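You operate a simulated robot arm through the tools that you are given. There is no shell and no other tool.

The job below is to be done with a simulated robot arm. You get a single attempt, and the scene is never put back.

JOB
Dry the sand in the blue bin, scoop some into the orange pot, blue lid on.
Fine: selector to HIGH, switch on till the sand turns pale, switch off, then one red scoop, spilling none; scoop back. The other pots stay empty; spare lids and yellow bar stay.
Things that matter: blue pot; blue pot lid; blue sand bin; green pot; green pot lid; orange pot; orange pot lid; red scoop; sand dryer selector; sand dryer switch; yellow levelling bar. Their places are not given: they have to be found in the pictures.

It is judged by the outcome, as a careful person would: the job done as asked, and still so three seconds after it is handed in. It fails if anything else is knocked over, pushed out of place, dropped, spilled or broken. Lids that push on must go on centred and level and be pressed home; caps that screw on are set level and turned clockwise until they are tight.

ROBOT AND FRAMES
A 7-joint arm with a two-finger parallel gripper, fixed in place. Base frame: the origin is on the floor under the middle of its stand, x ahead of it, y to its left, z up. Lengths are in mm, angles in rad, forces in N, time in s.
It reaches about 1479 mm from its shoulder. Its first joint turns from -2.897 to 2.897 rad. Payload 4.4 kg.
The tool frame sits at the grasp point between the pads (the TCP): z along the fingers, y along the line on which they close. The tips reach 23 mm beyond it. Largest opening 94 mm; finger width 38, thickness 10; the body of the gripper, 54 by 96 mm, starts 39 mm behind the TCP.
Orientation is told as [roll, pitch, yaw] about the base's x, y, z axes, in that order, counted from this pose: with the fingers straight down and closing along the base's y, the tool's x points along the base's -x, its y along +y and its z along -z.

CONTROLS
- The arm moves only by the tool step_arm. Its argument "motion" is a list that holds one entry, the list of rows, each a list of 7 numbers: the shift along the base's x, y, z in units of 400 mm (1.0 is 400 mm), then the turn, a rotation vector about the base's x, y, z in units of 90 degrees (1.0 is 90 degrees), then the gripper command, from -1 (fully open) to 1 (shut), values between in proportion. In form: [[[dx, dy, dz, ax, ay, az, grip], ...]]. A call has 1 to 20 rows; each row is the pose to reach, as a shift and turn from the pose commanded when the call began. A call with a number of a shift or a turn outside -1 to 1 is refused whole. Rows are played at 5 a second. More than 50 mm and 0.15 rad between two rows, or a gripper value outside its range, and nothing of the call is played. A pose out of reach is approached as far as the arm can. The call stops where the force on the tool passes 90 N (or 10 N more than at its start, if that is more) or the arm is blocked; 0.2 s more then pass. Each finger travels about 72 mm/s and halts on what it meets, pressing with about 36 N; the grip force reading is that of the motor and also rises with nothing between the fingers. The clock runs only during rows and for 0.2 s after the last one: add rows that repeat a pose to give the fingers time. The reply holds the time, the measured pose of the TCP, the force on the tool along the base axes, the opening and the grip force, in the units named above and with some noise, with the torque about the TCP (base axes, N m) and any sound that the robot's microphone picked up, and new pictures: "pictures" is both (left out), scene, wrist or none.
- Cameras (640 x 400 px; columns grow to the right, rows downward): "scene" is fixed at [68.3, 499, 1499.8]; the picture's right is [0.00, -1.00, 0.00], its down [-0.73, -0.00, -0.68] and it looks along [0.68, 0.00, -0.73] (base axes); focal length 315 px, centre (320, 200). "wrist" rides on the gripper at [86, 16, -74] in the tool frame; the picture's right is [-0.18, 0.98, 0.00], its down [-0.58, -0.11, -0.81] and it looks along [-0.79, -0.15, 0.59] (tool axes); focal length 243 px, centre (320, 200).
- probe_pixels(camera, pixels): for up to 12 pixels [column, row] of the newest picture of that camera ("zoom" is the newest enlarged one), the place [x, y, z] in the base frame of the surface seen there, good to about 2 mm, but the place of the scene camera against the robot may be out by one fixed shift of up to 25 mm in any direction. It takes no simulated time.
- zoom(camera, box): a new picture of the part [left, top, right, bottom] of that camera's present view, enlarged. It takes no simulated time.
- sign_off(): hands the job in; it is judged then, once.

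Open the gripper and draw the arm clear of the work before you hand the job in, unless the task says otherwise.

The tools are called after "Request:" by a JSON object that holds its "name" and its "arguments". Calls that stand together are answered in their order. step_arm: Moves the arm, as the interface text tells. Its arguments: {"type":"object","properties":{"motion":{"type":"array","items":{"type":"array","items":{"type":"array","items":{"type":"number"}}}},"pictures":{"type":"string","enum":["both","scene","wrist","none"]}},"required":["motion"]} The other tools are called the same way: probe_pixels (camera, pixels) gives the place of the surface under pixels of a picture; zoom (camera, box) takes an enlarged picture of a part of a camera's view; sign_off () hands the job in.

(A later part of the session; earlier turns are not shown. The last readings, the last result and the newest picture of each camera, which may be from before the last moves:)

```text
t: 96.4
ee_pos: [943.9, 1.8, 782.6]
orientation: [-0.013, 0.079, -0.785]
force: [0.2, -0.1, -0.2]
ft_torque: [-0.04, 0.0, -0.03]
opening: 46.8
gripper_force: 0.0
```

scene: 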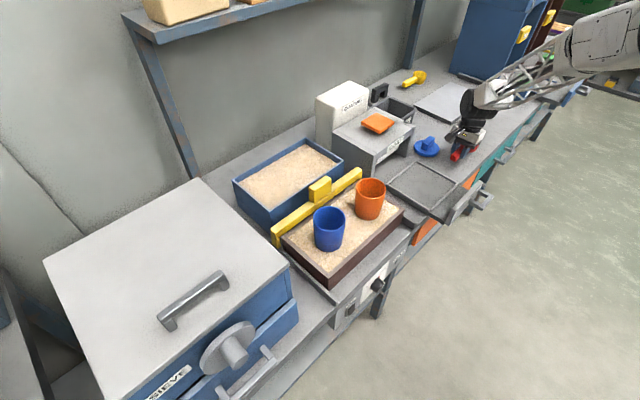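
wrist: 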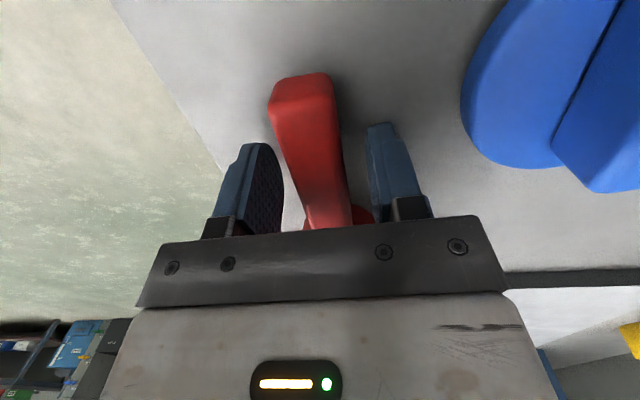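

The scoop stands free. I rise straight up, then level the hand and move back to view the lid.

Request:
{"name": "step_arm", "arguments": {"motion": [[[0, 0, 0.05, 0, 0, 0, 0], [0, 0, 0.15, 0, 0, 0, 0], [0, 0, 0.25, -0.012, -0.012, 0, 0], [0, 0, 0.35, -0.024, -0.024, 0, 0], [0, 0.06, 0.42, -0.035, -0.035, 0, 0], [0, 0.14, 0.42, -0.035, -0.035, 0, 0], [0, 0.23, 0.42, -0.035, -0.035, 0, 0], [0, 0.32, 0.42, -0.035, -0.035, 0, 0], [0.02, 0.38, 0.42, -0.035, -0.035, 0, 0], [0.02, 0.38, 0.42, -0.035, -0.035, 0, 0]]], "pictures": "both"}}

Request:
{"name": "zoom", "arguments": {"camera": "scene", "box": [400, 90, 520, 180]}}

```text
t: 98.6
ee_pos: [952.5, 154.0, 952.8]
orientation: [-0.015, 0.0, -0.786]
force: [0.2, 0.2, -0.4]
ft_torque: [-0.02, -0.01, 0.0]
opening: 47.0
gripper_force: 0.1
```

scene: 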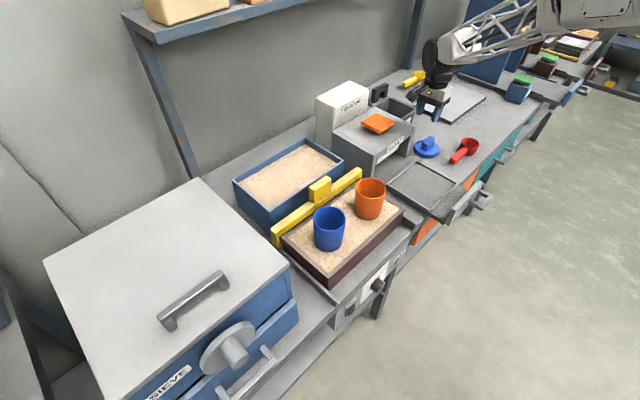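
wrist: 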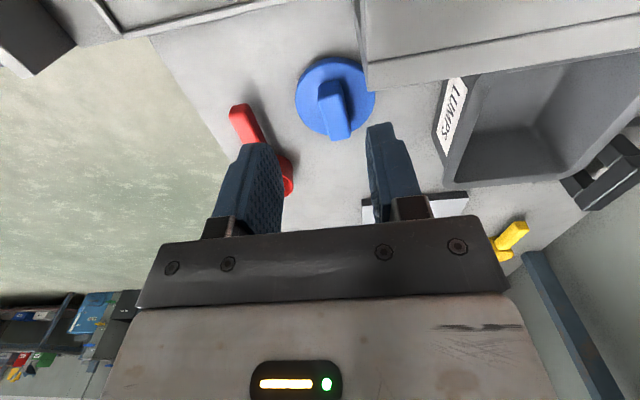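

```text
4.44 times, centred on (460, 135) of scene
```

zoom: 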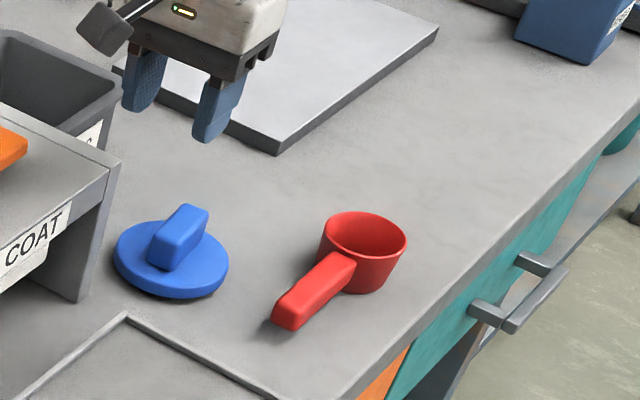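

The scoop is back in place, empty. I zoom on the lid at (335,98) and probe its bar and disc.

Request:
{"name": "zoom", "arguments": {"camera": "wrist", "box": [285, 50, 385, 150]}}

```text
4.00 times, centred on (335, 100) of wrist
```

zoom: 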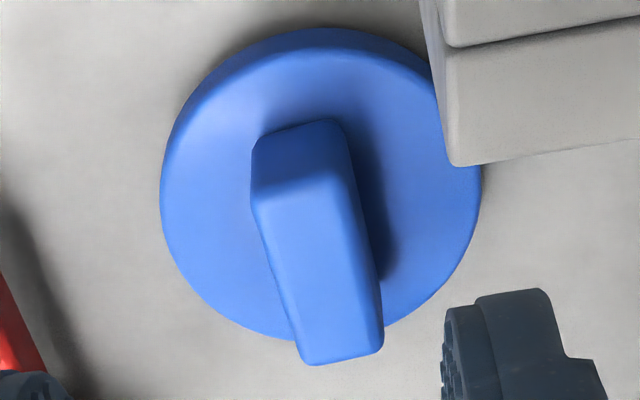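

The COAT box's corner stands near the lid; I probe lid outline, bar, and that corner to check finger and body clearance.

Request:
{"name": "probe_pixels", "arguments": {"camera": "zoom", "pixels": [[300, 130], [270, 190], [330, 185], [290, 230], [350, 230], [310, 300], [360, 290], [340, 340], [305, 200], [325, 260], [345, 350], [300, 125]]}}

Request:
{"name": "probe_pixels", "arguments": {"camera": "zoom", "pixels": [[165, 190], [200, 90], [320, 40], [200, 290], [270, 330], [420, 300], [470, 220], [455, 160], [470, 120], [600, 145], [560, 60], [440, 60]]}}

Request:
{"name": "probe_pixels", "arguments": {"camera": "wrist", "pixels": [[368, 85], [375, 88], [450, 75], [365, 40], [370, 70], [440, 80], [500, 65], [640, 45], [455, 110], [450, 180], [370, 20], [480, 130]]}}

```text
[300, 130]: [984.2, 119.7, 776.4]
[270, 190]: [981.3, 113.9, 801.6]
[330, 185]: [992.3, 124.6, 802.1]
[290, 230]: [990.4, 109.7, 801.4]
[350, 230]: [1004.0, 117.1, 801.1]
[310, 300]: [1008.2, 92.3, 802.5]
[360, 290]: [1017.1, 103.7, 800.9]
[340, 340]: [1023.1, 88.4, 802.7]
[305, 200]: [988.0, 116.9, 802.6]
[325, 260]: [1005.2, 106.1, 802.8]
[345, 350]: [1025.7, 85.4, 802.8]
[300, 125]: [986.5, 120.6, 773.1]
```

```text
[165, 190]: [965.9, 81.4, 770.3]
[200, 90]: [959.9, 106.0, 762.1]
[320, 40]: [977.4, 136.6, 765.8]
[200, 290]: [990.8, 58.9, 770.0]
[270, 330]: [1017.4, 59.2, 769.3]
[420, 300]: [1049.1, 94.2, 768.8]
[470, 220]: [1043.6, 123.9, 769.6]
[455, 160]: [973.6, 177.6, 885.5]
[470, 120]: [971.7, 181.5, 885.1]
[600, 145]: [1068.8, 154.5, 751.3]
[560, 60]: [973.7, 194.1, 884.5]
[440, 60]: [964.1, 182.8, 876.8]
```

```text
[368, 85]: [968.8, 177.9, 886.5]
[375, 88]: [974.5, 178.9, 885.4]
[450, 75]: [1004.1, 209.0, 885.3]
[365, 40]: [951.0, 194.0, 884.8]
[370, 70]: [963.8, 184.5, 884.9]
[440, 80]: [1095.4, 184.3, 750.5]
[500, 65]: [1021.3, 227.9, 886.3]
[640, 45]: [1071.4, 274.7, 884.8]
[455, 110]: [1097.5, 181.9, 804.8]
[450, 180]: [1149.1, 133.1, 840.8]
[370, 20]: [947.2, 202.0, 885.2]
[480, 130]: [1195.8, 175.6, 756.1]
```

COAT box occupies n≥811, a≤563 (top 885), which the wrist camera would foul if I gripped the lid at this yaw. Lid centre ≈(n 784.5, a 639), bar along a; I turn the hand 180° (camera to the far side) while staying high.

Request:
{"name": "step_arm", "arguments": {"motion": [[[0.0, 0.0, 0.02, 0, 0, -0.09, 0], [0.02, -0.02, 0.02, 0, 0, -0.18, 0], [0.04, -0.04, 0.02, 0, 0, -0.27, 0], [0.06, -0.06, 0.02, 0, 0, -0.36, 0], [0.08, -0.08, 0.02, 0, 0, -0.45, 0], [0.1, -0.1, 0.02, 0, 0, -0.54, 0], [0.12, -0.12, 0.02, 0, 0, -0.63, 0], [0.14, -0.14, 0.02, 0, 0, -0.72, 0], [0.16, -0.16, 0.02, 0, 0, -0.81, 0], [0.18, -0.18, 0.02, 0, 0, -0.9, 0], [0.2, -0.2, 0.02, 0, 0, -0.99, 0], [0.2, -0.2, 0.02, 0, 0, -0.99, 0]]], "pictures": "none"}}

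Request:
{"name": "step_arm", "arguments": {"motion": [[[0.01, -0.01, 0, 0, 0, -0.09, 0], [0.02, -0.02, 0, 0, 0, -0.18, 0], [0.03, -0.03, 0, 0, 0, -0.27, 0], [0.04, -0.04, 0, 0, 0, -0.36, 0], [0.05, -0.05, 0, 0, 0, -0.45, 0], [0.06, -0.06, 0, 0, 0, -0.54, 0], [0.07, -0.062, 0, 0, 0, -0.63, 0], [0.07, -0.062, 0, 0, 0, -0.72, 0], [0.07, -0.062, 0, 0, 0, -0.81, 0], [0.07, -0.062, 0, 0, 0, -0.9, 0], [0.07, -0.062, 0, 0, 0, -0.99, 0], [0.07, -0.062, 0, 0, 0, -0.99, 0]]], "pictures": "both"}}

```text
t: 101.2
ee_pos: [1034.3, 72.0, 960.9]
orientation: [-0.014, -0.002, -2.342]
force: [-0.2, 0.0, -0.7]
ft_torque: [0.0, -0.03, 0.0]
opening: 46.9
gripper_force: 0.1
```

```text
t: 103.8
ee_pos: [1054.4, 52.0, 963.5]
orientation: [-0.02, 0.002, -2.97]
force: [0.0, -0.6, -1.0]
ft_torque: [-0.05, -0.02, 0.04]
opening: 47.0
gripper_force: 0.0
out of reach, approached as far as the arm can: row 5, 6, 7, 8, 9, 10, 11, 12
```

scene: 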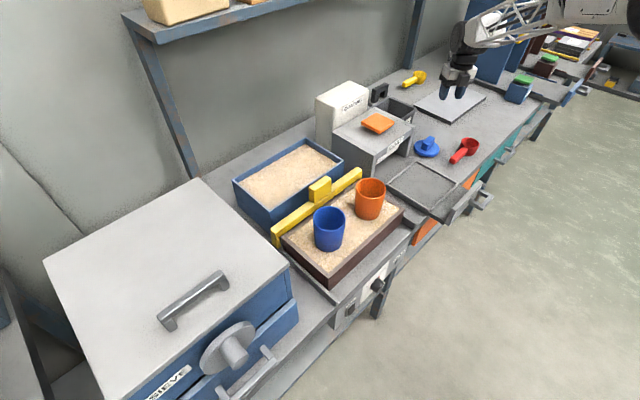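
wrist: 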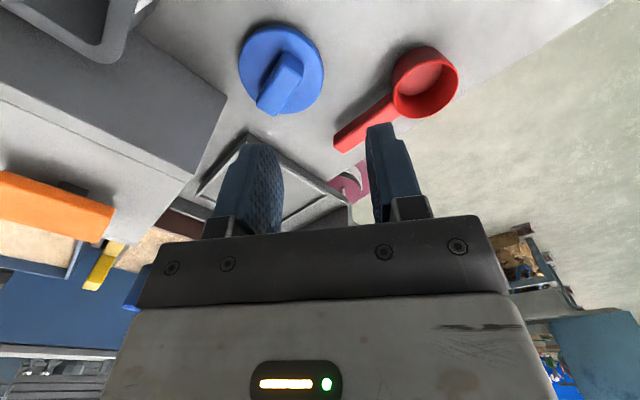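

Joint limit: yaw stops at −170°, so the flip isn't possible; instead I'll grip at yaw about −33°, which swings the camera clear of the COAT box. This view shows the lid well, so I measure the bar and disc from here first.

Request:
{"name": "zoom", "arguments": {"camera": "wrist", "box": [230, 20, 330, 120]}}

```text
4.00 times, centred on (280, 70) of wrist
```

zoom: 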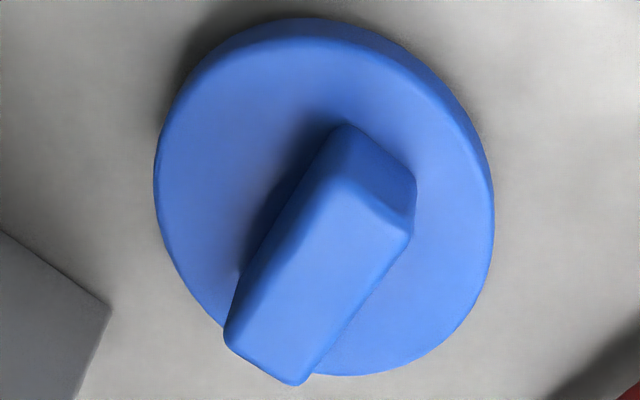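

Request:
{"name": "probe_pixels", "arguments": {"camera": "zoom", "pixels": [[340, 190], [405, 230], [235, 335], [300, 375], [370, 210], [265, 355], [290, 265], [350, 305], [320, 285], [345, 130], [410, 185], [385, 200]]}}

Request:
{"name": "probe_pixels", "arguments": {"camera": "zoom", "pixels": [[160, 190], [190, 80], [300, 35], [420, 80], [485, 190], [480, 260], [430, 340], [350, 370], [200, 290], [170, 240], [460, 130], [240, 50]]}}

```text
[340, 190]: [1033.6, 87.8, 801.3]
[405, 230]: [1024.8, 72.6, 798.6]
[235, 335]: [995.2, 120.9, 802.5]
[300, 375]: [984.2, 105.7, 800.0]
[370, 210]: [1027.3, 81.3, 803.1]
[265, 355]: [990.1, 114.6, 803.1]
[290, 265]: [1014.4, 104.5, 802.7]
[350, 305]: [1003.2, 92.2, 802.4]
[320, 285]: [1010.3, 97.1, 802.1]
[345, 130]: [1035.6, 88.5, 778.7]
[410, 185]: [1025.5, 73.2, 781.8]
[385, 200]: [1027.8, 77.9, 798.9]
```

```text
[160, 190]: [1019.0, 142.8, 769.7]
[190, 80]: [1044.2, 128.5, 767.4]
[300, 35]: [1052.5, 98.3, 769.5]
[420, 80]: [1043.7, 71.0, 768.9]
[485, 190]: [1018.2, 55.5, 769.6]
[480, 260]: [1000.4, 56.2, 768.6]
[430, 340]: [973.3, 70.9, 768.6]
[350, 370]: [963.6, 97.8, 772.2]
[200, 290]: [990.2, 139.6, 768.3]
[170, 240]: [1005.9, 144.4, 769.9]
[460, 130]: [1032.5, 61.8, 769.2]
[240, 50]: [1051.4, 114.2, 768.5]
```

Bar: top z≈802.5, centre ≈(1008.5, 98.5), axis az −40°, width ~17.6, length ~52; disc radius 44.5. I turn back to yaw −33° above the lid in two calls.

Request:
{"name": "step_arm", "arguments": {"motion": [[[0, 0, 0, 0, 0, 0.085, 0], [0, 0, 0, 0, 0, 0.17, 0], [0, 0, 0, 0, 0, 0.255, 0], [0, 0, 0, 0, 0, 0.34, 0], [0, 0, 0, 0, 0, 0.425, 0], [0, 0, 0, 0, 0, 0.51, 0], [0, 0, 0, 0, 0, 0.595, 0], [0, 0, 0, 0, 0, 0.68, 0], [0, 0, 0, 0, 0, 0.764, 0], [0, 0, 0, 0, 0, 0.764, 0]]], "pictures": "none"}}

Request:
{"name": "step_arm", "arguments": {"motion": [[[-0.013, 0.013, 0, 0, 0, 0.085, 0], [-0.026, 0.026, 0, 0, 0, 0.17, 0], [-0.039, 0.039, 0, 0, 0, 0.255, 0], [-0.052, 0.052, 0, 0, 0, 0.34, 0], [-0.065, 0.065, 0, 0, 0, 0.425, 0], [-0.078, 0.078, 0, 0, 0, 0.51, 0], [-0.091, 0.091, 0, 0, 0, 0.595, 0], [-0.104, 0.104, 0, 0, 0, 0.68, 0], [-0.115, 0.116, 0, 0, 0, 0.76, 0], [-0.115, 0.116, 0, 0, 0, 0.76, 0]]], "pictures": "both"}}

```text
t: 106.0
ee_pos: [1056.2, 50.9, 963.4]
orientation: [-0.021, 0.002, -1.766]
force: [0.1, -0.5, -0.6]
ft_torque: [-0.01, 0.03, -0.03]
opening: 47.1
gripper_force: 0.0
```

```text
t: 108.2
ee_pos: [1010.2, 97.2, 962.0]
orientation: [-0.019, 0.001, -0.572]
force: [-0.4, 0.5, 0.2]
ft_torque: [0.02, 0.03, -0.05]
opening: 47.2
gripper_force: 0.0
```

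scene: 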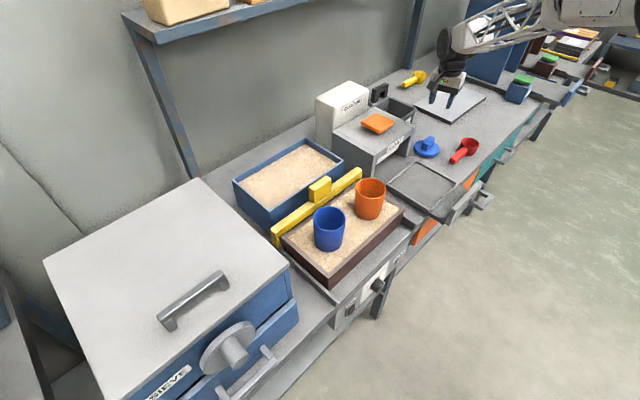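
wrist: 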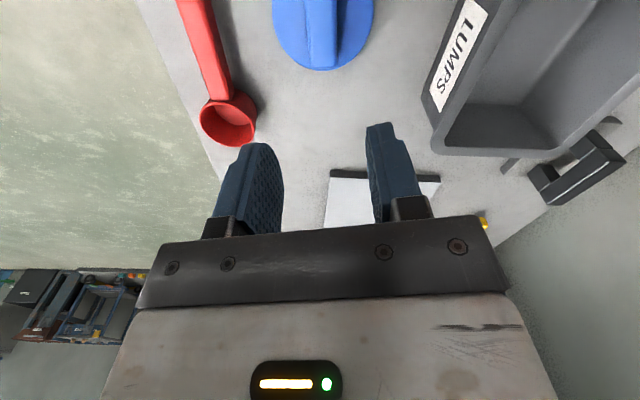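

The hand is above the lid at yaw −33°. I trim the 1° roll and descend, pausing at z≈850 to check clearances.

Request:
{"name": "step_arm", "arguments": {"motion": [[[-0.004, 0.003, -0.08, 0.0102, -0.0065, 0, 0], [-0.004, 0.003, -0.18, 0.0102, -0.0065, 0, 0], [-0.004, 0.003, -0.27, 0.0102, -0.0065, 0, 0], [-0.004, 0.003, -0.27, 0.0102, -0.0065, 0, 0]]], "pictures": "both"}}

Request:
{"name": "zoom", "arguments": {"camera": "scene", "box": [380, 80, 500, 180]}}

```text
t: 109.2
ee_pos: [1004.7, 97.9, 852.5]
orientation: [0.0, 0.003, -0.574]
force: [0.9, -0.2, -0.4]
ft_torque: [0.0, 0.02, 0.01]
opening: 47.1
gripper_force: 0.1
```

scene: 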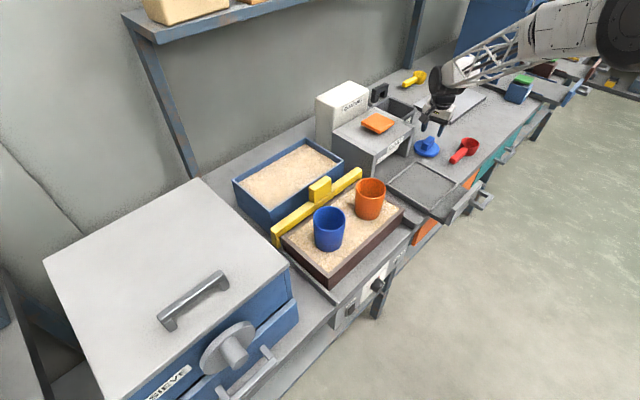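
wrist: 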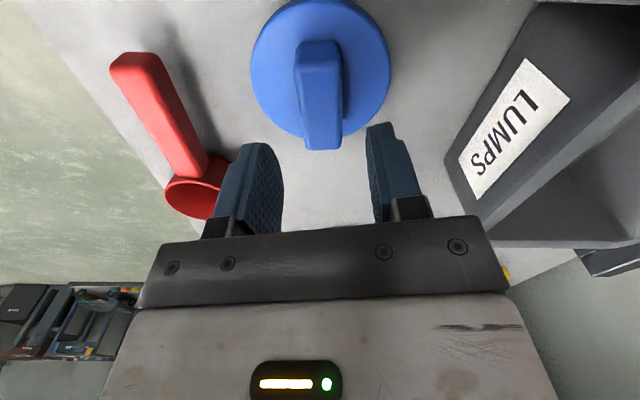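

```text
4.00 times, centred on (440, 130) of scene
```

zoom: 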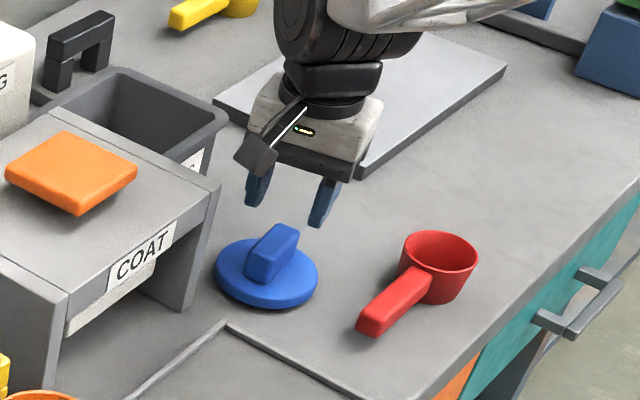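

The bar is centred between the fingers in the wrist view (320,95). I re-probe its top corners from here to fix the final offset.

Request:
{"name": "probe_pixels", "arguments": {"camera": "wrist", "pixels": [[300, 75], [341, 75], [303, 120], [341, 120], [322, 100], [310, 140], [336, 140], [322, 65], [322, 146]]}}

Request:
{"name": "step_arm", "arguments": {"motion": [[[0, 0, 0, 0, 0, 0, 0], [0, 0, 0, 0, 0, 0, 0]]], "pictures": "none"}}

```text
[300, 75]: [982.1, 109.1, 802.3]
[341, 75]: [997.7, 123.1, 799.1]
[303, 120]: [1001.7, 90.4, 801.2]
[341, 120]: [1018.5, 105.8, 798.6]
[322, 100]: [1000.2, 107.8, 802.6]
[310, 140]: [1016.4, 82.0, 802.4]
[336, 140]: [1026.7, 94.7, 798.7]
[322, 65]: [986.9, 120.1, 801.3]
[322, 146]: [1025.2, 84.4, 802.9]
```

```text
t: 109.8
ee_pos: [1006.0, 98.4, 854.0]
orientation: [0.0, 0.0, -0.574]
force: [-0.3, -0.3, 0.1]
ft_torque: [0.0, -0.02, -0.04]
opening: 47.1
gripper_force: 0.0
```

The bar's centre line is ~2.6 mm off the TCP toward +n; I trim that and lower to z≈798 with the tips beside the bar.

Request:
{"name": "step_arm", "arguments": {"motion": [[[0.0045, 0.0053, -0.03, 0, 0, 0, 0], [0.0045, 0.0053, -0.07, 0, 0, 0, 0], [0.0045, 0.0053, -0.11, 0, 0, 0, 0], [0.0045, 0.0053, -0.14, 0, 0, 0, 0], [0.0045, 0.0053, -0.14, 0, 0, 0, 0]]], "pictures": "both"}}

Request:
{"name": "zoom", "arguments": {"camera": "scene", "box": [380, 80, 500, 180]}}

```text
t: 111.0
ee_pos: [1008.2, 100.0, 798.1]
orientation: [0.0, 0.002, -0.575]
force: [-0.3, 0.0, -0.1]
ft_torque: [0.0, -0.01, 0.01]
opening: 47.0
gripper_force: 0.0
```

scene: 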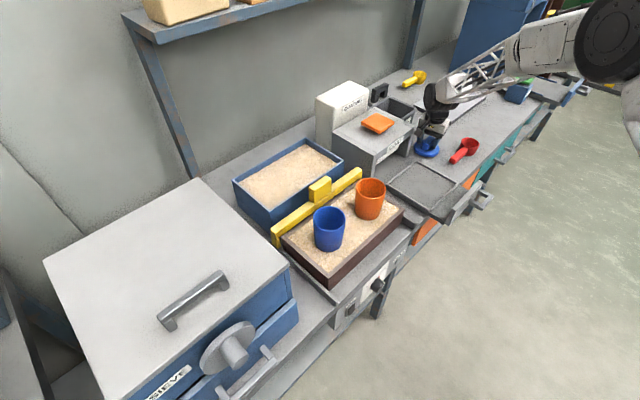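
wrist: 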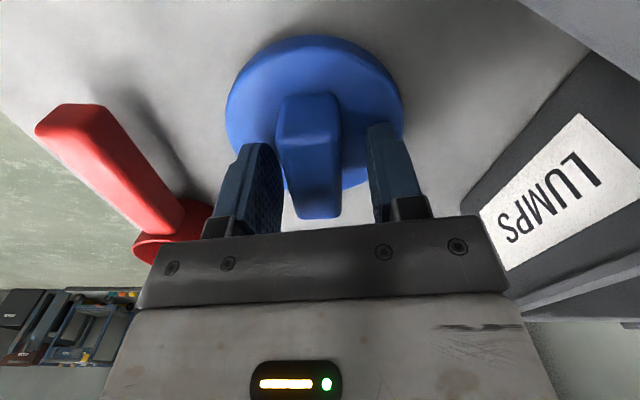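

```text
4.00 times, centred on (440, 130) of scene
```

zoom: 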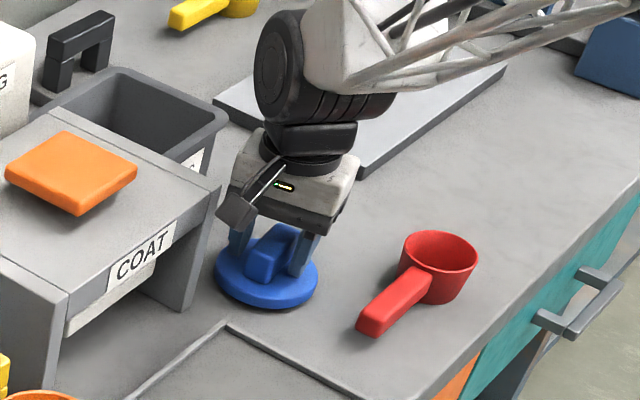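

No contact, camera clear of the COAT box. I close on the bar.

Request:
{"name": "step_arm", "arguments": {"motion": [[[0, 0, 0, 0, 0, 0, 0.3], [0, 0, 0, 0, 0, 0, 0.5], [0, 0, 0, 0, 0, 0, 0.6], [0, 0, 0, 0, 0, 0, 1], [0, 0, 0, 0, 0, 0, 1]]], "pictures": "wrist"}}

```text
t: 112.2
ee_pos: [1008.2, 101.0, 797.3]
orientation: [0.0, 0.002, -0.574]
force: [0.1, 0.1, -0.4]
ft_torque: [-0.01, 0.0, 0.02]
opening: 25.3
gripper_force: 35.7
```

wrist: 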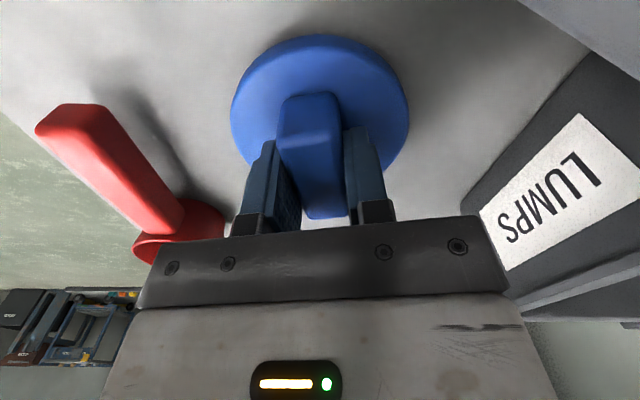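

The bar is gripped (25.3 mm, 36 N). I lift straight up in small steps and check that the lid comes level.

Request:
{"name": "step_arm", "arguments": {"motion": [[[0, 0, 0.02, 0, 0, 0, 1], [0, 0, 0.06, 0, 0, 0, 1], [0, 0, 0.12, 0, 0, 0, 1], [0, 0, 0.2, 0, 0, 0, 1], [0, 0, 0.28, 0, 0, 0, 1], [0, 0, 0.35, 0, 0, 0, 1], [0, 0, 0.35, 0, 0, 0, 1]]], "pictures": "both"}}

Request:
{"name": "zoom", "arguments": {"camera": "scene", "box": [380, 70, 500, 170]}}

```text
t: 113.8
ee_pos: [1011.3, 103.1, 937.8]
orientation: [-0.003, 0.001, -0.575]
force: [0.0, 0.7, -1.0]
ft_torque: [-0.01, -0.02, -0.01]
opening: 25.1
gripper_force: 35.7
```

scene: 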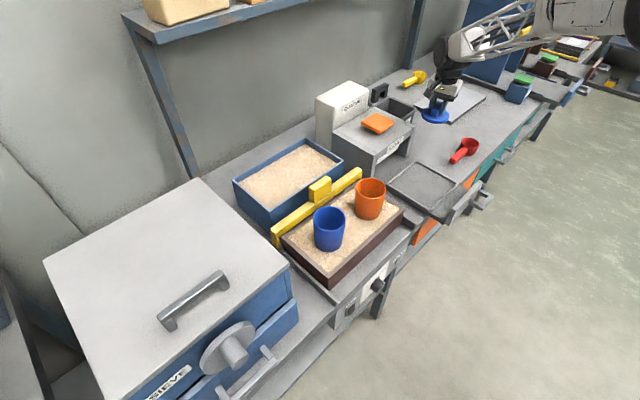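
wrist: 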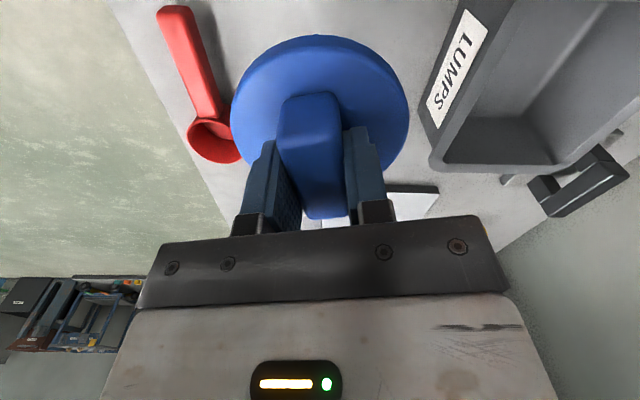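

```text
4.00 times, centred on (440, 120) of scene
```

zoom: 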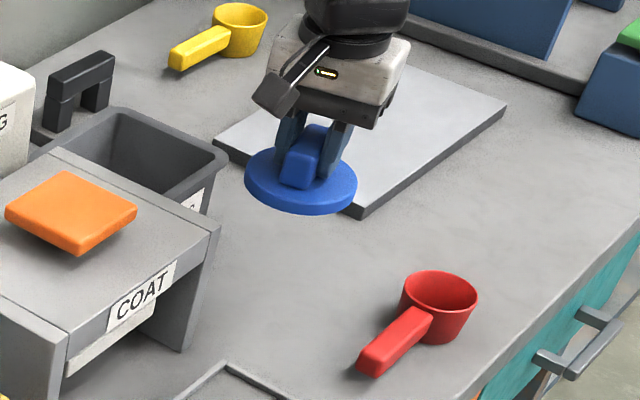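

The lid is up and looks level. I probe the disc's top and rim to get its tilt and its centre relative to the TCP.

Request:
{"name": "probe_pixels", "arguments": {"camera": "wrist", "pixels": [[245, 100], [260, 65], [320, 45], [380, 65], [398, 110], [385, 150], [245, 140], [270, 90], [370, 90], [232, 110], [407, 110], [320, 37]]}}

Request:
{"name": "zoom", "arguments": {"camera": "wrist", "box": [220, 20, 420, 240]}}

```text
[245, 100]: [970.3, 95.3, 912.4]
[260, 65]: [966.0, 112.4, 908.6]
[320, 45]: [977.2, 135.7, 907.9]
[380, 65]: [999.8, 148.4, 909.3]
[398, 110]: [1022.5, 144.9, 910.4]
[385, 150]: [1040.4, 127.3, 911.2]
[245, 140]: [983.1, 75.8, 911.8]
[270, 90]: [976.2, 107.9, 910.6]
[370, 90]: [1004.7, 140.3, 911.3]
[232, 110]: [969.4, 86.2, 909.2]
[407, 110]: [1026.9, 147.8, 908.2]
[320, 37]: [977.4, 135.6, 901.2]
```

```text
1.82 times, centred on (320, 130) of wrist
```

zoom: 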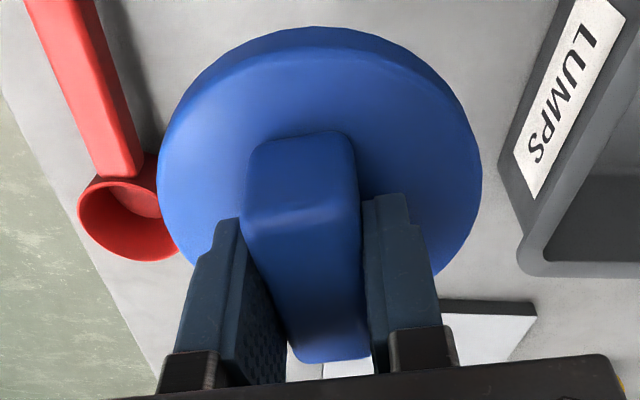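

Disc top is level within about 1 mm. I probe more points round its edge to fit the lid's centre better.

Request:
{"name": "probe_pixels", "arguments": {"camera": "zoom", "pixels": [[162, 170], [164, 200], [176, 236], [174, 135], [200, 97], [240, 68], [300, 52], [355, 55], [410, 78], [450, 115], [472, 155], [479, 190]]}}

Request:
{"name": "probe_pixels", "arguments": {"camera": "zoom", "pixels": [[476, 215], [465, 240], [445, 265], [182, 245], [168, 215], [270, 58], [330, 52], [385, 65], [432, 96], [463, 135], [185, 115], [220, 80]]}}

Request:
{"name": "step_arm", "arguments": {"motion": [[[0, 0, 0, 0, 0, 0, 1]]], "pictures": "none"}}

```text
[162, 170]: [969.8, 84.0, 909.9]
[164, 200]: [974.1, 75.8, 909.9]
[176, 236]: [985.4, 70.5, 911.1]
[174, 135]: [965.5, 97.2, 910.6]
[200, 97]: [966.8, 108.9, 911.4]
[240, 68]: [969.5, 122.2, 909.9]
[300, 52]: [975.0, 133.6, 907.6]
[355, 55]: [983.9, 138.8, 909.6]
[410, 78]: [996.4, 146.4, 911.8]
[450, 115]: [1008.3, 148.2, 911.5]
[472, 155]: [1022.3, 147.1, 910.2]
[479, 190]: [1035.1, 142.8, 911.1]
```

```text
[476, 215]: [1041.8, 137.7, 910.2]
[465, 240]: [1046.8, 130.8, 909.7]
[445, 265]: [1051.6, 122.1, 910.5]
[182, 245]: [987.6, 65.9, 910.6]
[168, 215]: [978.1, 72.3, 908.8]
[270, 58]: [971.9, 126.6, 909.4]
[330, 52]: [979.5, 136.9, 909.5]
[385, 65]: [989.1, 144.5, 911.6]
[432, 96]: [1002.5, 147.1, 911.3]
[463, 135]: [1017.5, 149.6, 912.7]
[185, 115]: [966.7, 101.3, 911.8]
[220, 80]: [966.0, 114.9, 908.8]
```

```text
t: 114.2
ee_pos: [1011.8, 102.3, 939.0]
orientation: [0.0, 0.002, -0.574]
force: [-0.3, -0.1, 0.4]
ft_torque: [0.03, -0.02, -0.01]
opening: 25.1
gripper_force: 35.5
```

Fitted lid centre is about (−1, +2) mm from the TCP. I raise to z≈1015 and carry the lid to above the orange pot at the same yaw.

Request:
{"name": "step_arm", "arguments": {"motion": [[[0, 0, 0.1, 0, 0, 0, 1], [-0.03, 0.021, 0.19, 0, 0, 0, 1], [-0.1, 0.0715, 0.19, 0, 0, 0, 1], [-0.185, 0.132, 0.19, 0, 0, 0, 1], [-0.27, 0.193, 0.19, 0, 0, 0, 1], [-0.355, 0.2535, 0.19, 0, 0, 0, 1], [-0.44, 0.314, 0.19, 0, 0, 0, 1], [-0.525, 0.375, 0.19, 0, 0, 0, 1], [-0.61, 0.436, 0.19, 0, 0, 0, 1], [-0.695, 0.4965, 0.19, 0, 0, 0, 1], [-0.78, 0.557, 0.19, 0, 0, 0, 1], [-0.85, 0.607, 0.19, 0, 0, 0, 1], [-0.9, 0.643, 0.19, 0, 0, 0, 1], [-0.921, 0.658, 0.19, 0, 0, 0, 1], [-0.921, 0.658, 0.19, 0, 0, 0, 1]]], "pictures": "both"}}

Request:
{"name": "zoom", "arguments": {"camera": "scene", "box": [290, 110, 430, 240]}}

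```text
t: 117.4
ee_pos: [639.4, 366.4, 1011.2]
orientation: [0.0, 0.002, -0.575]
force: [-0.5, 0.5, -0.5]
ft_torque: [0.0, 0.0, 0.01]
opening: 25.0
gripper_force: 35.5
```

scene: 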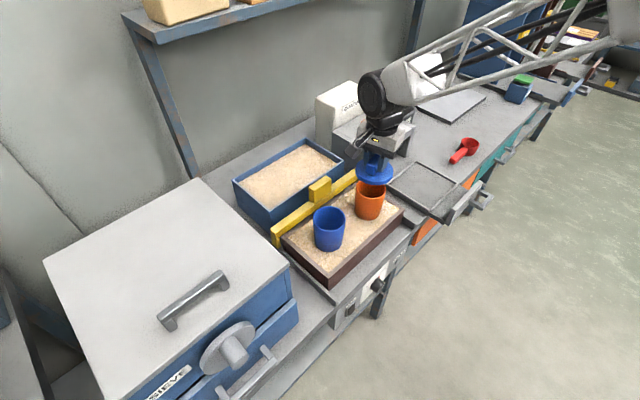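
wrist: 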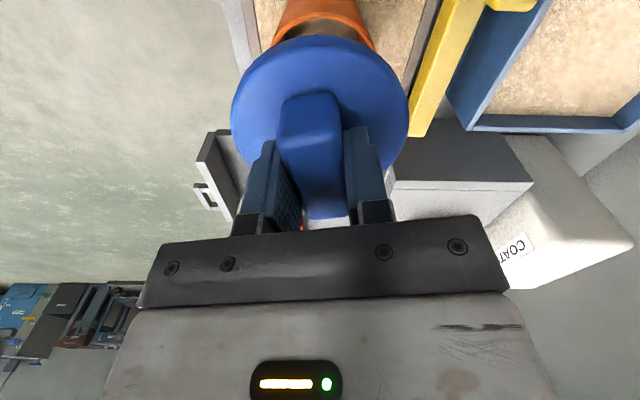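

```text
3.08 times, centred on (360, 175) of scene
```

zoom: 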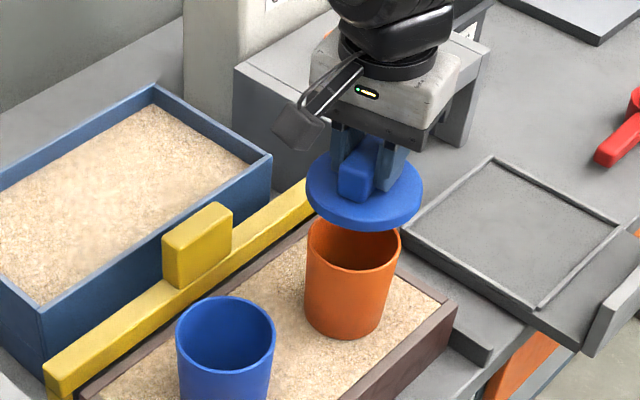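

The lid is above the pot. I let it settle, and compare lid and pot-rim positions in this same wrist view.

Request:
{"name": "step_arm", "arguments": {"motion": [[[0, 0, 0, 0, 0, 0, 1], [0, 0, 0, 0, 0, 0, 1], [0, 0, 0, 0, 0, 0, 1]]], "pictures": "wrist"}}

Request:
{"name": "zoom", "arguments": {"camera": "wrist", "box": [220, 0, 420, 125]}}

```text
t: 118.2
ee_pos: [640.3, 366.1, 1012.1]
orientation: [0.0, 0.002, -0.575]
force: [0.2, 1.1, -0.9]
ft_torque: [0.01, -0.02, 0.01]
opening: 25.4
gripper_force: 35.8
```

wrist: 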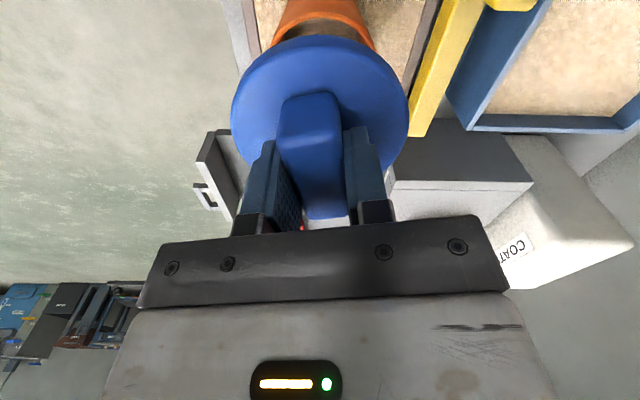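

```text
3.20 times, centred on (320, 62) of wrist
```

zoom: 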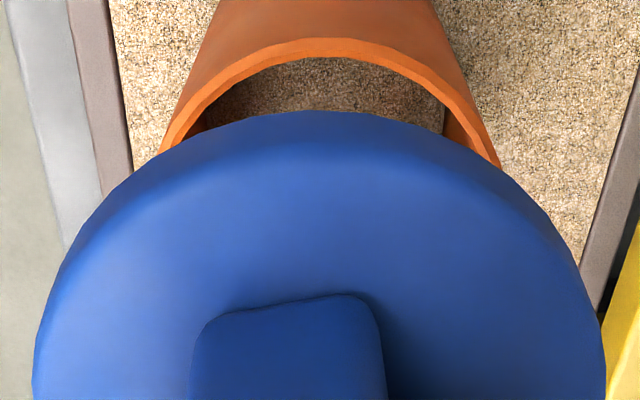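

Sand is visible in the pot under the lid's edge. I probe the rim arc and the lid's edge in this view.

Request:
{"name": "probe_pixels", "arguments": {"camera": "zoom", "pixels": [[168, 145], [190, 103], [222, 73], [262, 52], [320, 44], [375, 51], [420, 74], [453, 103], [478, 138], [492, 160], [300, 45], [345, 45]]}}

Request:
{"name": "probe_pixels", "arguments": {"camera": "zoom", "pixels": [[45, 330], [60, 280], [100, 220], [150, 185], [220, 155], [320, 140], [400, 150], [480, 175], [540, 215], [580, 265], [598, 320], [320, 110]]}}

Request:
{"name": "probe_pixels", "arguments": {"camera": "wrist", "pixels": [[233, 112], [236, 135], [246, 155], [407, 112], [404, 135], [396, 155], [240, 85], [400, 85], [258, 60], [383, 60], [290, 45], [350, 45]]}}

```text
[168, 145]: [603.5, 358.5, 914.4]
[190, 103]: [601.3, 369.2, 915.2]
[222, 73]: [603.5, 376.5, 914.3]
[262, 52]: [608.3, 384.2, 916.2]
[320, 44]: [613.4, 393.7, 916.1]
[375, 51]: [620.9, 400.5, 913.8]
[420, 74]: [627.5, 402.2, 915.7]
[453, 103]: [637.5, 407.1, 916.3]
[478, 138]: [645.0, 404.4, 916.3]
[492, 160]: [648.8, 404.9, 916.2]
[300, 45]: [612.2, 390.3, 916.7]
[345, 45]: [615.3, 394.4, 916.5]
```

```text
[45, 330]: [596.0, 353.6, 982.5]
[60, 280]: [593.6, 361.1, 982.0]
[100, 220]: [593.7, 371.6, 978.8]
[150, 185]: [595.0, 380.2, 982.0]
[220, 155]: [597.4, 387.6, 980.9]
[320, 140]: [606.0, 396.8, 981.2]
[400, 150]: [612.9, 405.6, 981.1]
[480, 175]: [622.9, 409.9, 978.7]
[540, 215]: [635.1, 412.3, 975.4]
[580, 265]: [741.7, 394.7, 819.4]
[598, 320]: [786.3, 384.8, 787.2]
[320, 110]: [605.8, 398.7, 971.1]
```

```text
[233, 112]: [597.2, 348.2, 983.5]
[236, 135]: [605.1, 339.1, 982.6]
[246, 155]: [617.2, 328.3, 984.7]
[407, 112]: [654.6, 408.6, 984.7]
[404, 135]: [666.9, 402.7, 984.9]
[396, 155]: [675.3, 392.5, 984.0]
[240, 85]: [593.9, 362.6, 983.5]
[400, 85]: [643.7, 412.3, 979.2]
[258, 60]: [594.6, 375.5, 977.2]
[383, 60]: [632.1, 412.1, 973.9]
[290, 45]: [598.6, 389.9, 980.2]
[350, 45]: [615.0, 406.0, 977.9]
```

In this view the pot centre is (641.3, 368.3) and the lid centre (637.0, 368.5), so the lid must move about +4 mm in x. I correct and descend to ~8 mm above the rim.

Request:
{"name": "step_arm", "arguments": {"motion": [[[0.005, -0.0003, -0.01, 0, 0, 0, 1], [0.0098, -0.0005, -0.03, 0, 0, 0, 1], [0.0098, -0.0005, -0.06, 0, 0, 0, 1], [0.0098, -0.0005, -0.085, 0, 0, 0, 1], [0.0098, -0.0005, -0.1, 0, 0, 0, 1], [0.0098, -0.0005, -0.1, 0, 0, 0, 1], [0.0098, -0.0005, -0.1, 0, 0, 0, 1]]], "pictures": "both"}}

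Request:
{"name": "zoom", "arguments": {"camera": "scene", "box": [330, 140, 410, 230]}}

Request:
{"name": "zoom", "arguments": {"camera": "wrist", "box": [220, 0, 420, 125]}}

```text
t: 119.8
ee_pos: [642.7, 365.6, 974.8]
orientation: [0.0, 0.003, -0.573]
force: [0.1, 0.4, -0.2]
ft_torque: [-0.01, 0.01, 0.02]
opening: 25.6
gripper_force: 35.4
```

scene: 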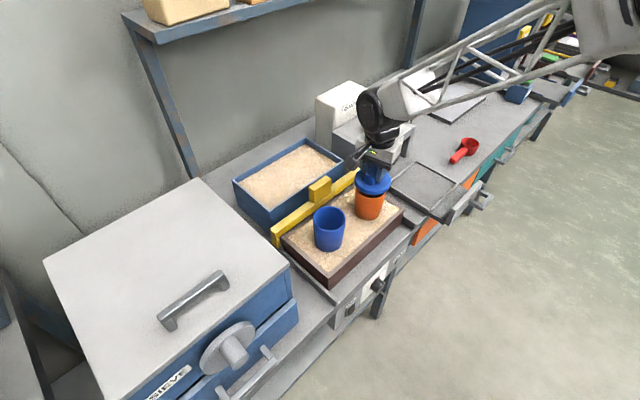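
wrist: 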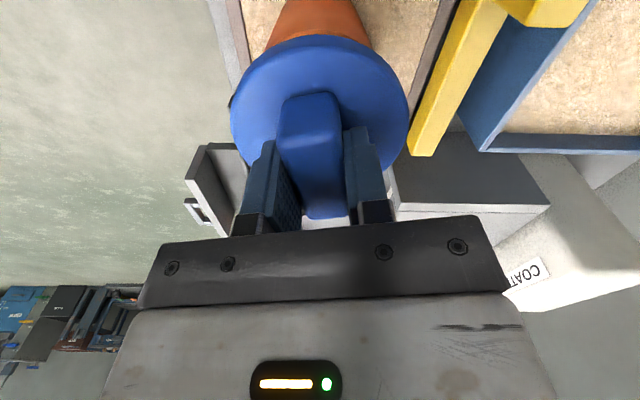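

```text
4.44 times, centred on (370, 185) of scene
```

zoom: 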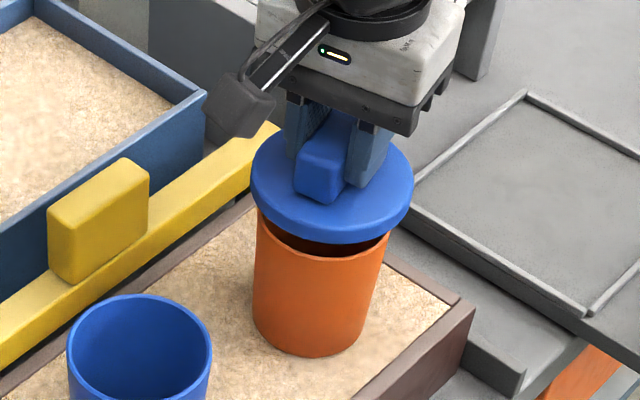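

```text
3.20 times, centred on (320, 62) of wrist
```

zoom: 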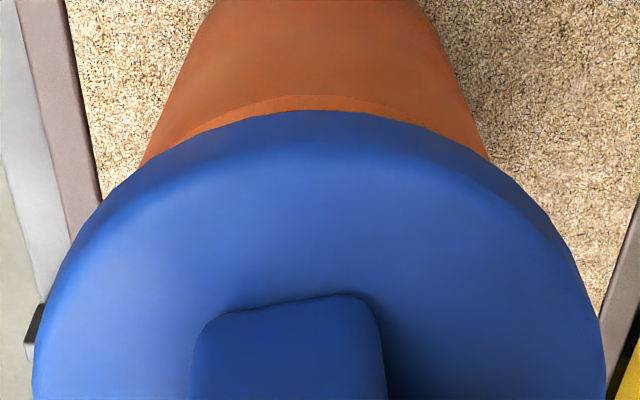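

A small gap remains. I zoom in closely on both views to check the lid's centring against the pot's sides.

Request:
{"name": "zoom", "arguments": {"camera": "scene", "box": [350, 165, 395, 200]}}

Request:
{"name": "probe_pixels", "arguments": {"camera": "zoom", "pixels": [[320, 300], [200, 300], [450, 300], [150, 250], [500, 260], [320, 150], [120, 150], [560, 160]]}}

```text
11.43 times, centred on (372, 182) of scene
```

zoom: 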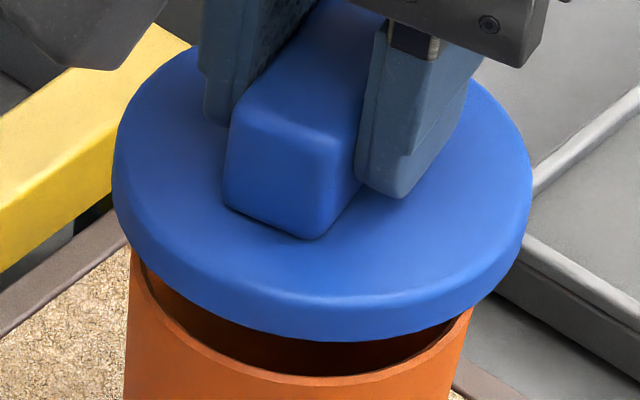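

```text
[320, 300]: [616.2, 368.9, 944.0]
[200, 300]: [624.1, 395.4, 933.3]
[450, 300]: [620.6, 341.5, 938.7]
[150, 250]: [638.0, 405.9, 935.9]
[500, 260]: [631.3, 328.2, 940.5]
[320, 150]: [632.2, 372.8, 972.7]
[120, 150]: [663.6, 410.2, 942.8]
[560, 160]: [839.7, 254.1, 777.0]
```

Scene view suggests centring within ~1 mm in y. I check the x direction by probing the visible strip of pot rim in the wrist view.

Request:
{"name": "zoom", "arguments": {"camera": "wrist", "box": [260, 10, 380, 85]}}

```text
5.33 times, centred on (320, 48) of wrist
```

zoom: 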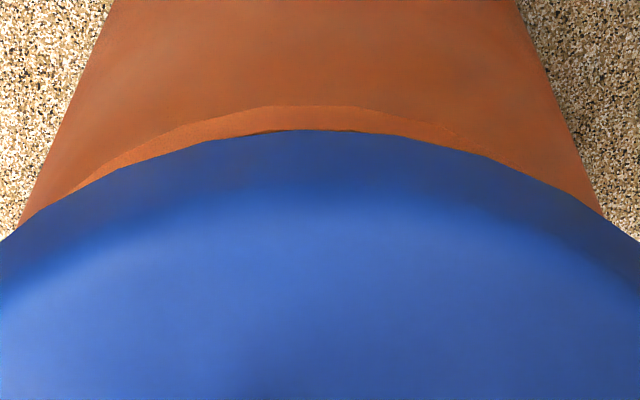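

Request:
{"name": "probe_pixels", "arguments": {"camera": "zoom", "pixels": [[85, 186], [125, 162], [180, 134], [240, 115], [310, 109], [370, 112], [420, 126], [450, 136], [310, 120], [240, 124], [370, 124], [180, 142]]}}

Request:
{"name": "probe_pixels", "arguments": {"camera": "wrist", "pixels": [[233, 112], [236, 135], [246, 155], [407, 112], [404, 135], [396, 155], [240, 85], [400, 85], [262, 62], [380, 62], [300, 46], [340, 46]]}}

```text
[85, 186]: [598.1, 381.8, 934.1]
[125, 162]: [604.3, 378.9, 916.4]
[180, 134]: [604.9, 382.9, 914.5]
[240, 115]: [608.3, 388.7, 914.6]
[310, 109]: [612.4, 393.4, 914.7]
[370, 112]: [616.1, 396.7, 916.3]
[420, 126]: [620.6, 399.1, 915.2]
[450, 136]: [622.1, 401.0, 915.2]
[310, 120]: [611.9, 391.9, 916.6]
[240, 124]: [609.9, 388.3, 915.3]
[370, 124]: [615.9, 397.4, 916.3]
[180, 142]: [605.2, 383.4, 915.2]
```

```text
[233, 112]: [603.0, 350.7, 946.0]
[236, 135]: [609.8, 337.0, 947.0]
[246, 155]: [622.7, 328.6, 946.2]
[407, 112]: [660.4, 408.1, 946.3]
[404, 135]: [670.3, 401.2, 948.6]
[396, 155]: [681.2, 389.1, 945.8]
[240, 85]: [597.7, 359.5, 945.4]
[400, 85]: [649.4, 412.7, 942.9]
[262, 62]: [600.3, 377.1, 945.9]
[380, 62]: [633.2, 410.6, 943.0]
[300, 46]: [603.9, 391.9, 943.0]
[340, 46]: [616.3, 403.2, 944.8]
```

Lid centre ≈(641.8, 367.8) versus pot ≈(641.2, 368.3): within about 1 mm. I lower slowly onto the rim.

Request:
{"name": "step_arm", "arguments": {"motion": [[[0, 0, -0.005, 0, 0, 0, 1], [0, 0, -0.01, 0, 0, 0, 1], [0, 0, -0.015, 0, 0, 0, 1], [0, 0, -0.02, 0, 0, 0, 1], [0, 0, -0.0225, 0, 0, 0, 1], [0, 0, -0.0225, 0, 0, 0, 1]]], "pictures": "scene"}}

Request:
{"name": "zoom", "arguments": {"camera": "scene", "box": [335, 150, 405, 225]}}

```text
t: 121.2
ee_pos: [644.4, 364.6, 965.6]
orientation: [0.001, 0.0, -0.573]
force: [-0.2, -0.2, -0.5]
ft_torque: [-0.01, -0.02, 0.01]
opening: 25.2
gripper_force: 35.9
```

scene: 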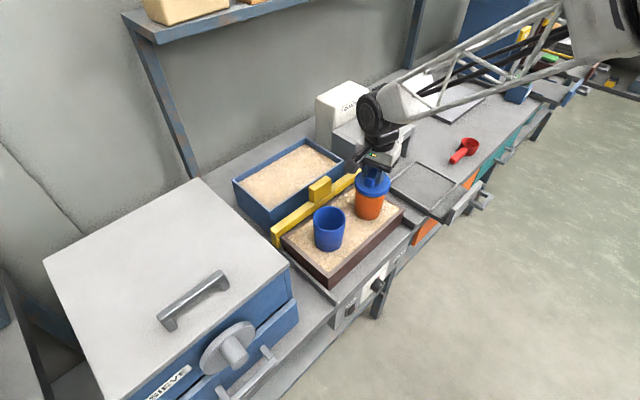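

```text
5.33 times, centred on (370, 188) of scene
```

zoom: 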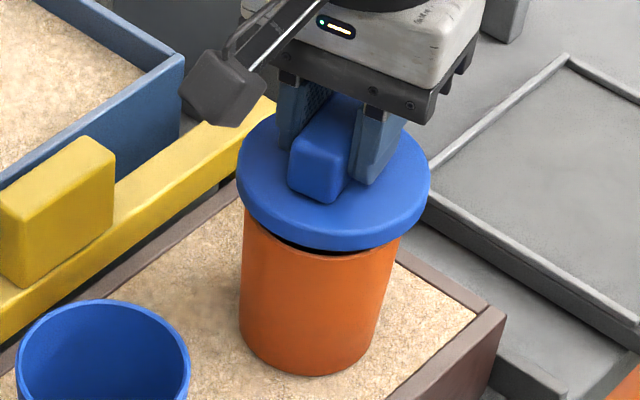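

No contact yet. I zoom tightly again to compare the left and right overhang of the lid.

Request:
{"name": "zoom", "arguments": {"camera": "scene", "box": [350, 170, 395, 205]}}

```text
11.43 times, centred on (372, 188) of scene
```

zoom: 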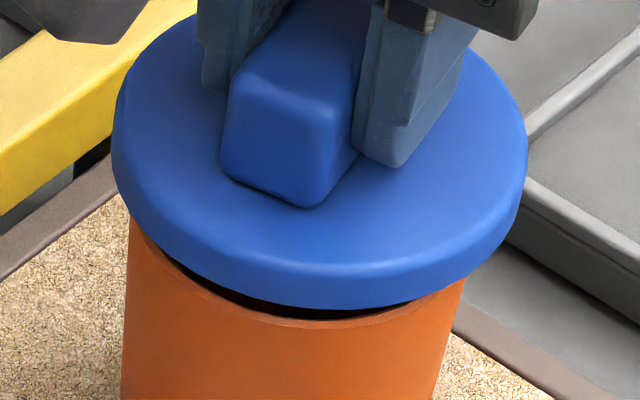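

The disc is ~12 mm thick with a plug beneath that is now about at rim level; the lid seems ~1 mm toward −y. I shift +1 mm in y and lower 3 mm gently.

Request:
{"name": "step_arm", "arguments": {"motion": [[[0, 0.0025, 0, 0, 0, 0, 1], [0, 0.0025, -0.0025, 0, 0, 0, 1], [0, 0.0025, -0.005, 0, 0, 0, 1], [0, 0.0025, -0.0075, 0, 0, 0, 1], [0, 0.0025, -0.0075, 0, 0, 0, 1]]], "pictures": "none"}}

```text
t: 122.4
ee_pos: [645.9, 364.5, 962.0]
orientation: [0.0, 0.001, -0.572]
force: [0.1, -0.6, -0.3]
ft_torque: [-0.01, 0.0, -0.01]
opening: 25.3
gripper_force: 35.8
```

Still no contact, but the measured x has crept to 645.9. I take a wrist picture and re-measure lid versus pot.

Request:
{"name": "step_arm", "arguments": {"motion": [[[0, 0, 0, 0, 0, 0, 1], [0, 0, 0, 0, 0, 0, 1]]], "pictures": "both"}}

Request:
{"name": "probe_pixels", "arguments": {"camera": "wrist", "pixels": [[233, 112], [236, 135], [246, 155], [407, 112], [404, 135], [396, 155], [240, 85], [400, 85], [262, 62], [380, 62], [300, 46], [340, 46]]}}

Request:
{"name": "zoom", "arguments": {"camera": "wrist", "box": [260, 10, 380, 85]}}

Request:
{"name": "zoom", "arguments": {"camera": "scene", "box": [350, 170, 395, 205]}}

```text
t: 123.0
ee_pos: [645.1, 365.3, 962.4]
orientation: [0.0, 0.003, -0.573]
force: [-0.3, 0.1, -0.9]
ft_torque: [-0.04, 0.03, -0.02]
opening: 25.3
gripper_force: 35.9
```

scene: 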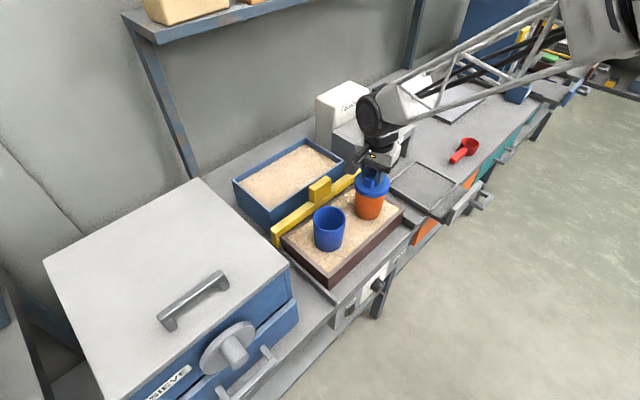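
wrist: 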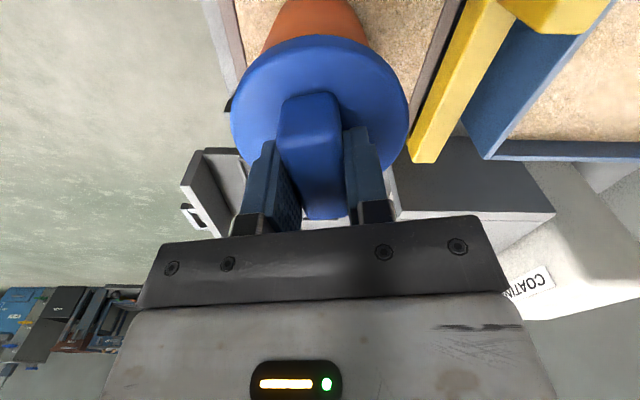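

```text
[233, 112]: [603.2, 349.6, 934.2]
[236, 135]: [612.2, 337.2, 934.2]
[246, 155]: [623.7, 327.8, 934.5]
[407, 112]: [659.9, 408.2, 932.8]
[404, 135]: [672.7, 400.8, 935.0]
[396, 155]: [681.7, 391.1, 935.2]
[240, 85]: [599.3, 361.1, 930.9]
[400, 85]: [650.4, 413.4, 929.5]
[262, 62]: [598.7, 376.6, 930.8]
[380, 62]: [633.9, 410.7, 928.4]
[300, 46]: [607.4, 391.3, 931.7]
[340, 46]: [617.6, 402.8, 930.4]
```

```text
5.33 times, centred on (320, 48) of wrist
```

zoom: 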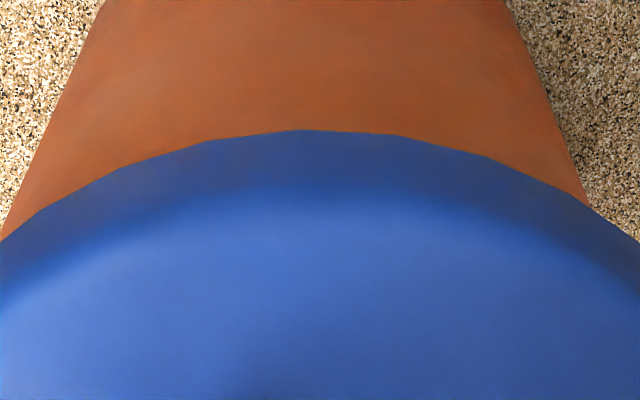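

```text
11.43 times, centred on (372, 188) of scene
```

zoom: 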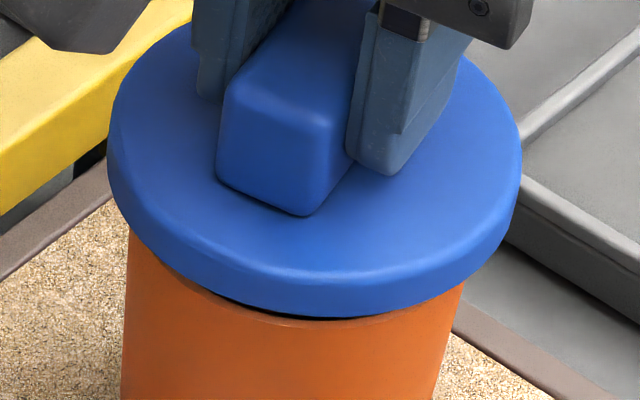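

Lid ≈(642.8, 368.1), within ~1 mm of the pot centre, disc top z 934.5, no contact. I continue down in small steps until it seats.

Request:
{"name": "step_arm", "arguments": {"motion": [[[0, 0, -0.0025, 0, 0, 0, 1], [0, 0, -0.005, 0, 0, 0, 1], [0, 0, -0.0075, 0, 0, 0, 1], [0, 0, -0.01, 0, 0, 0, 1], [0, 0, -0.01, 0, 0, 0, 1]]], "pictures": "none"}}

```text
t: 124.2
ee_pos: [645.5, 364.7, 957.1]
orientation: [-0.001, 0.002, -0.575]
force: [-1.0, -0.3, -0.3]
ft_torque: [0.0, 0.01, 0.04]
opening: 24.9
gripper_force: 36.1
```

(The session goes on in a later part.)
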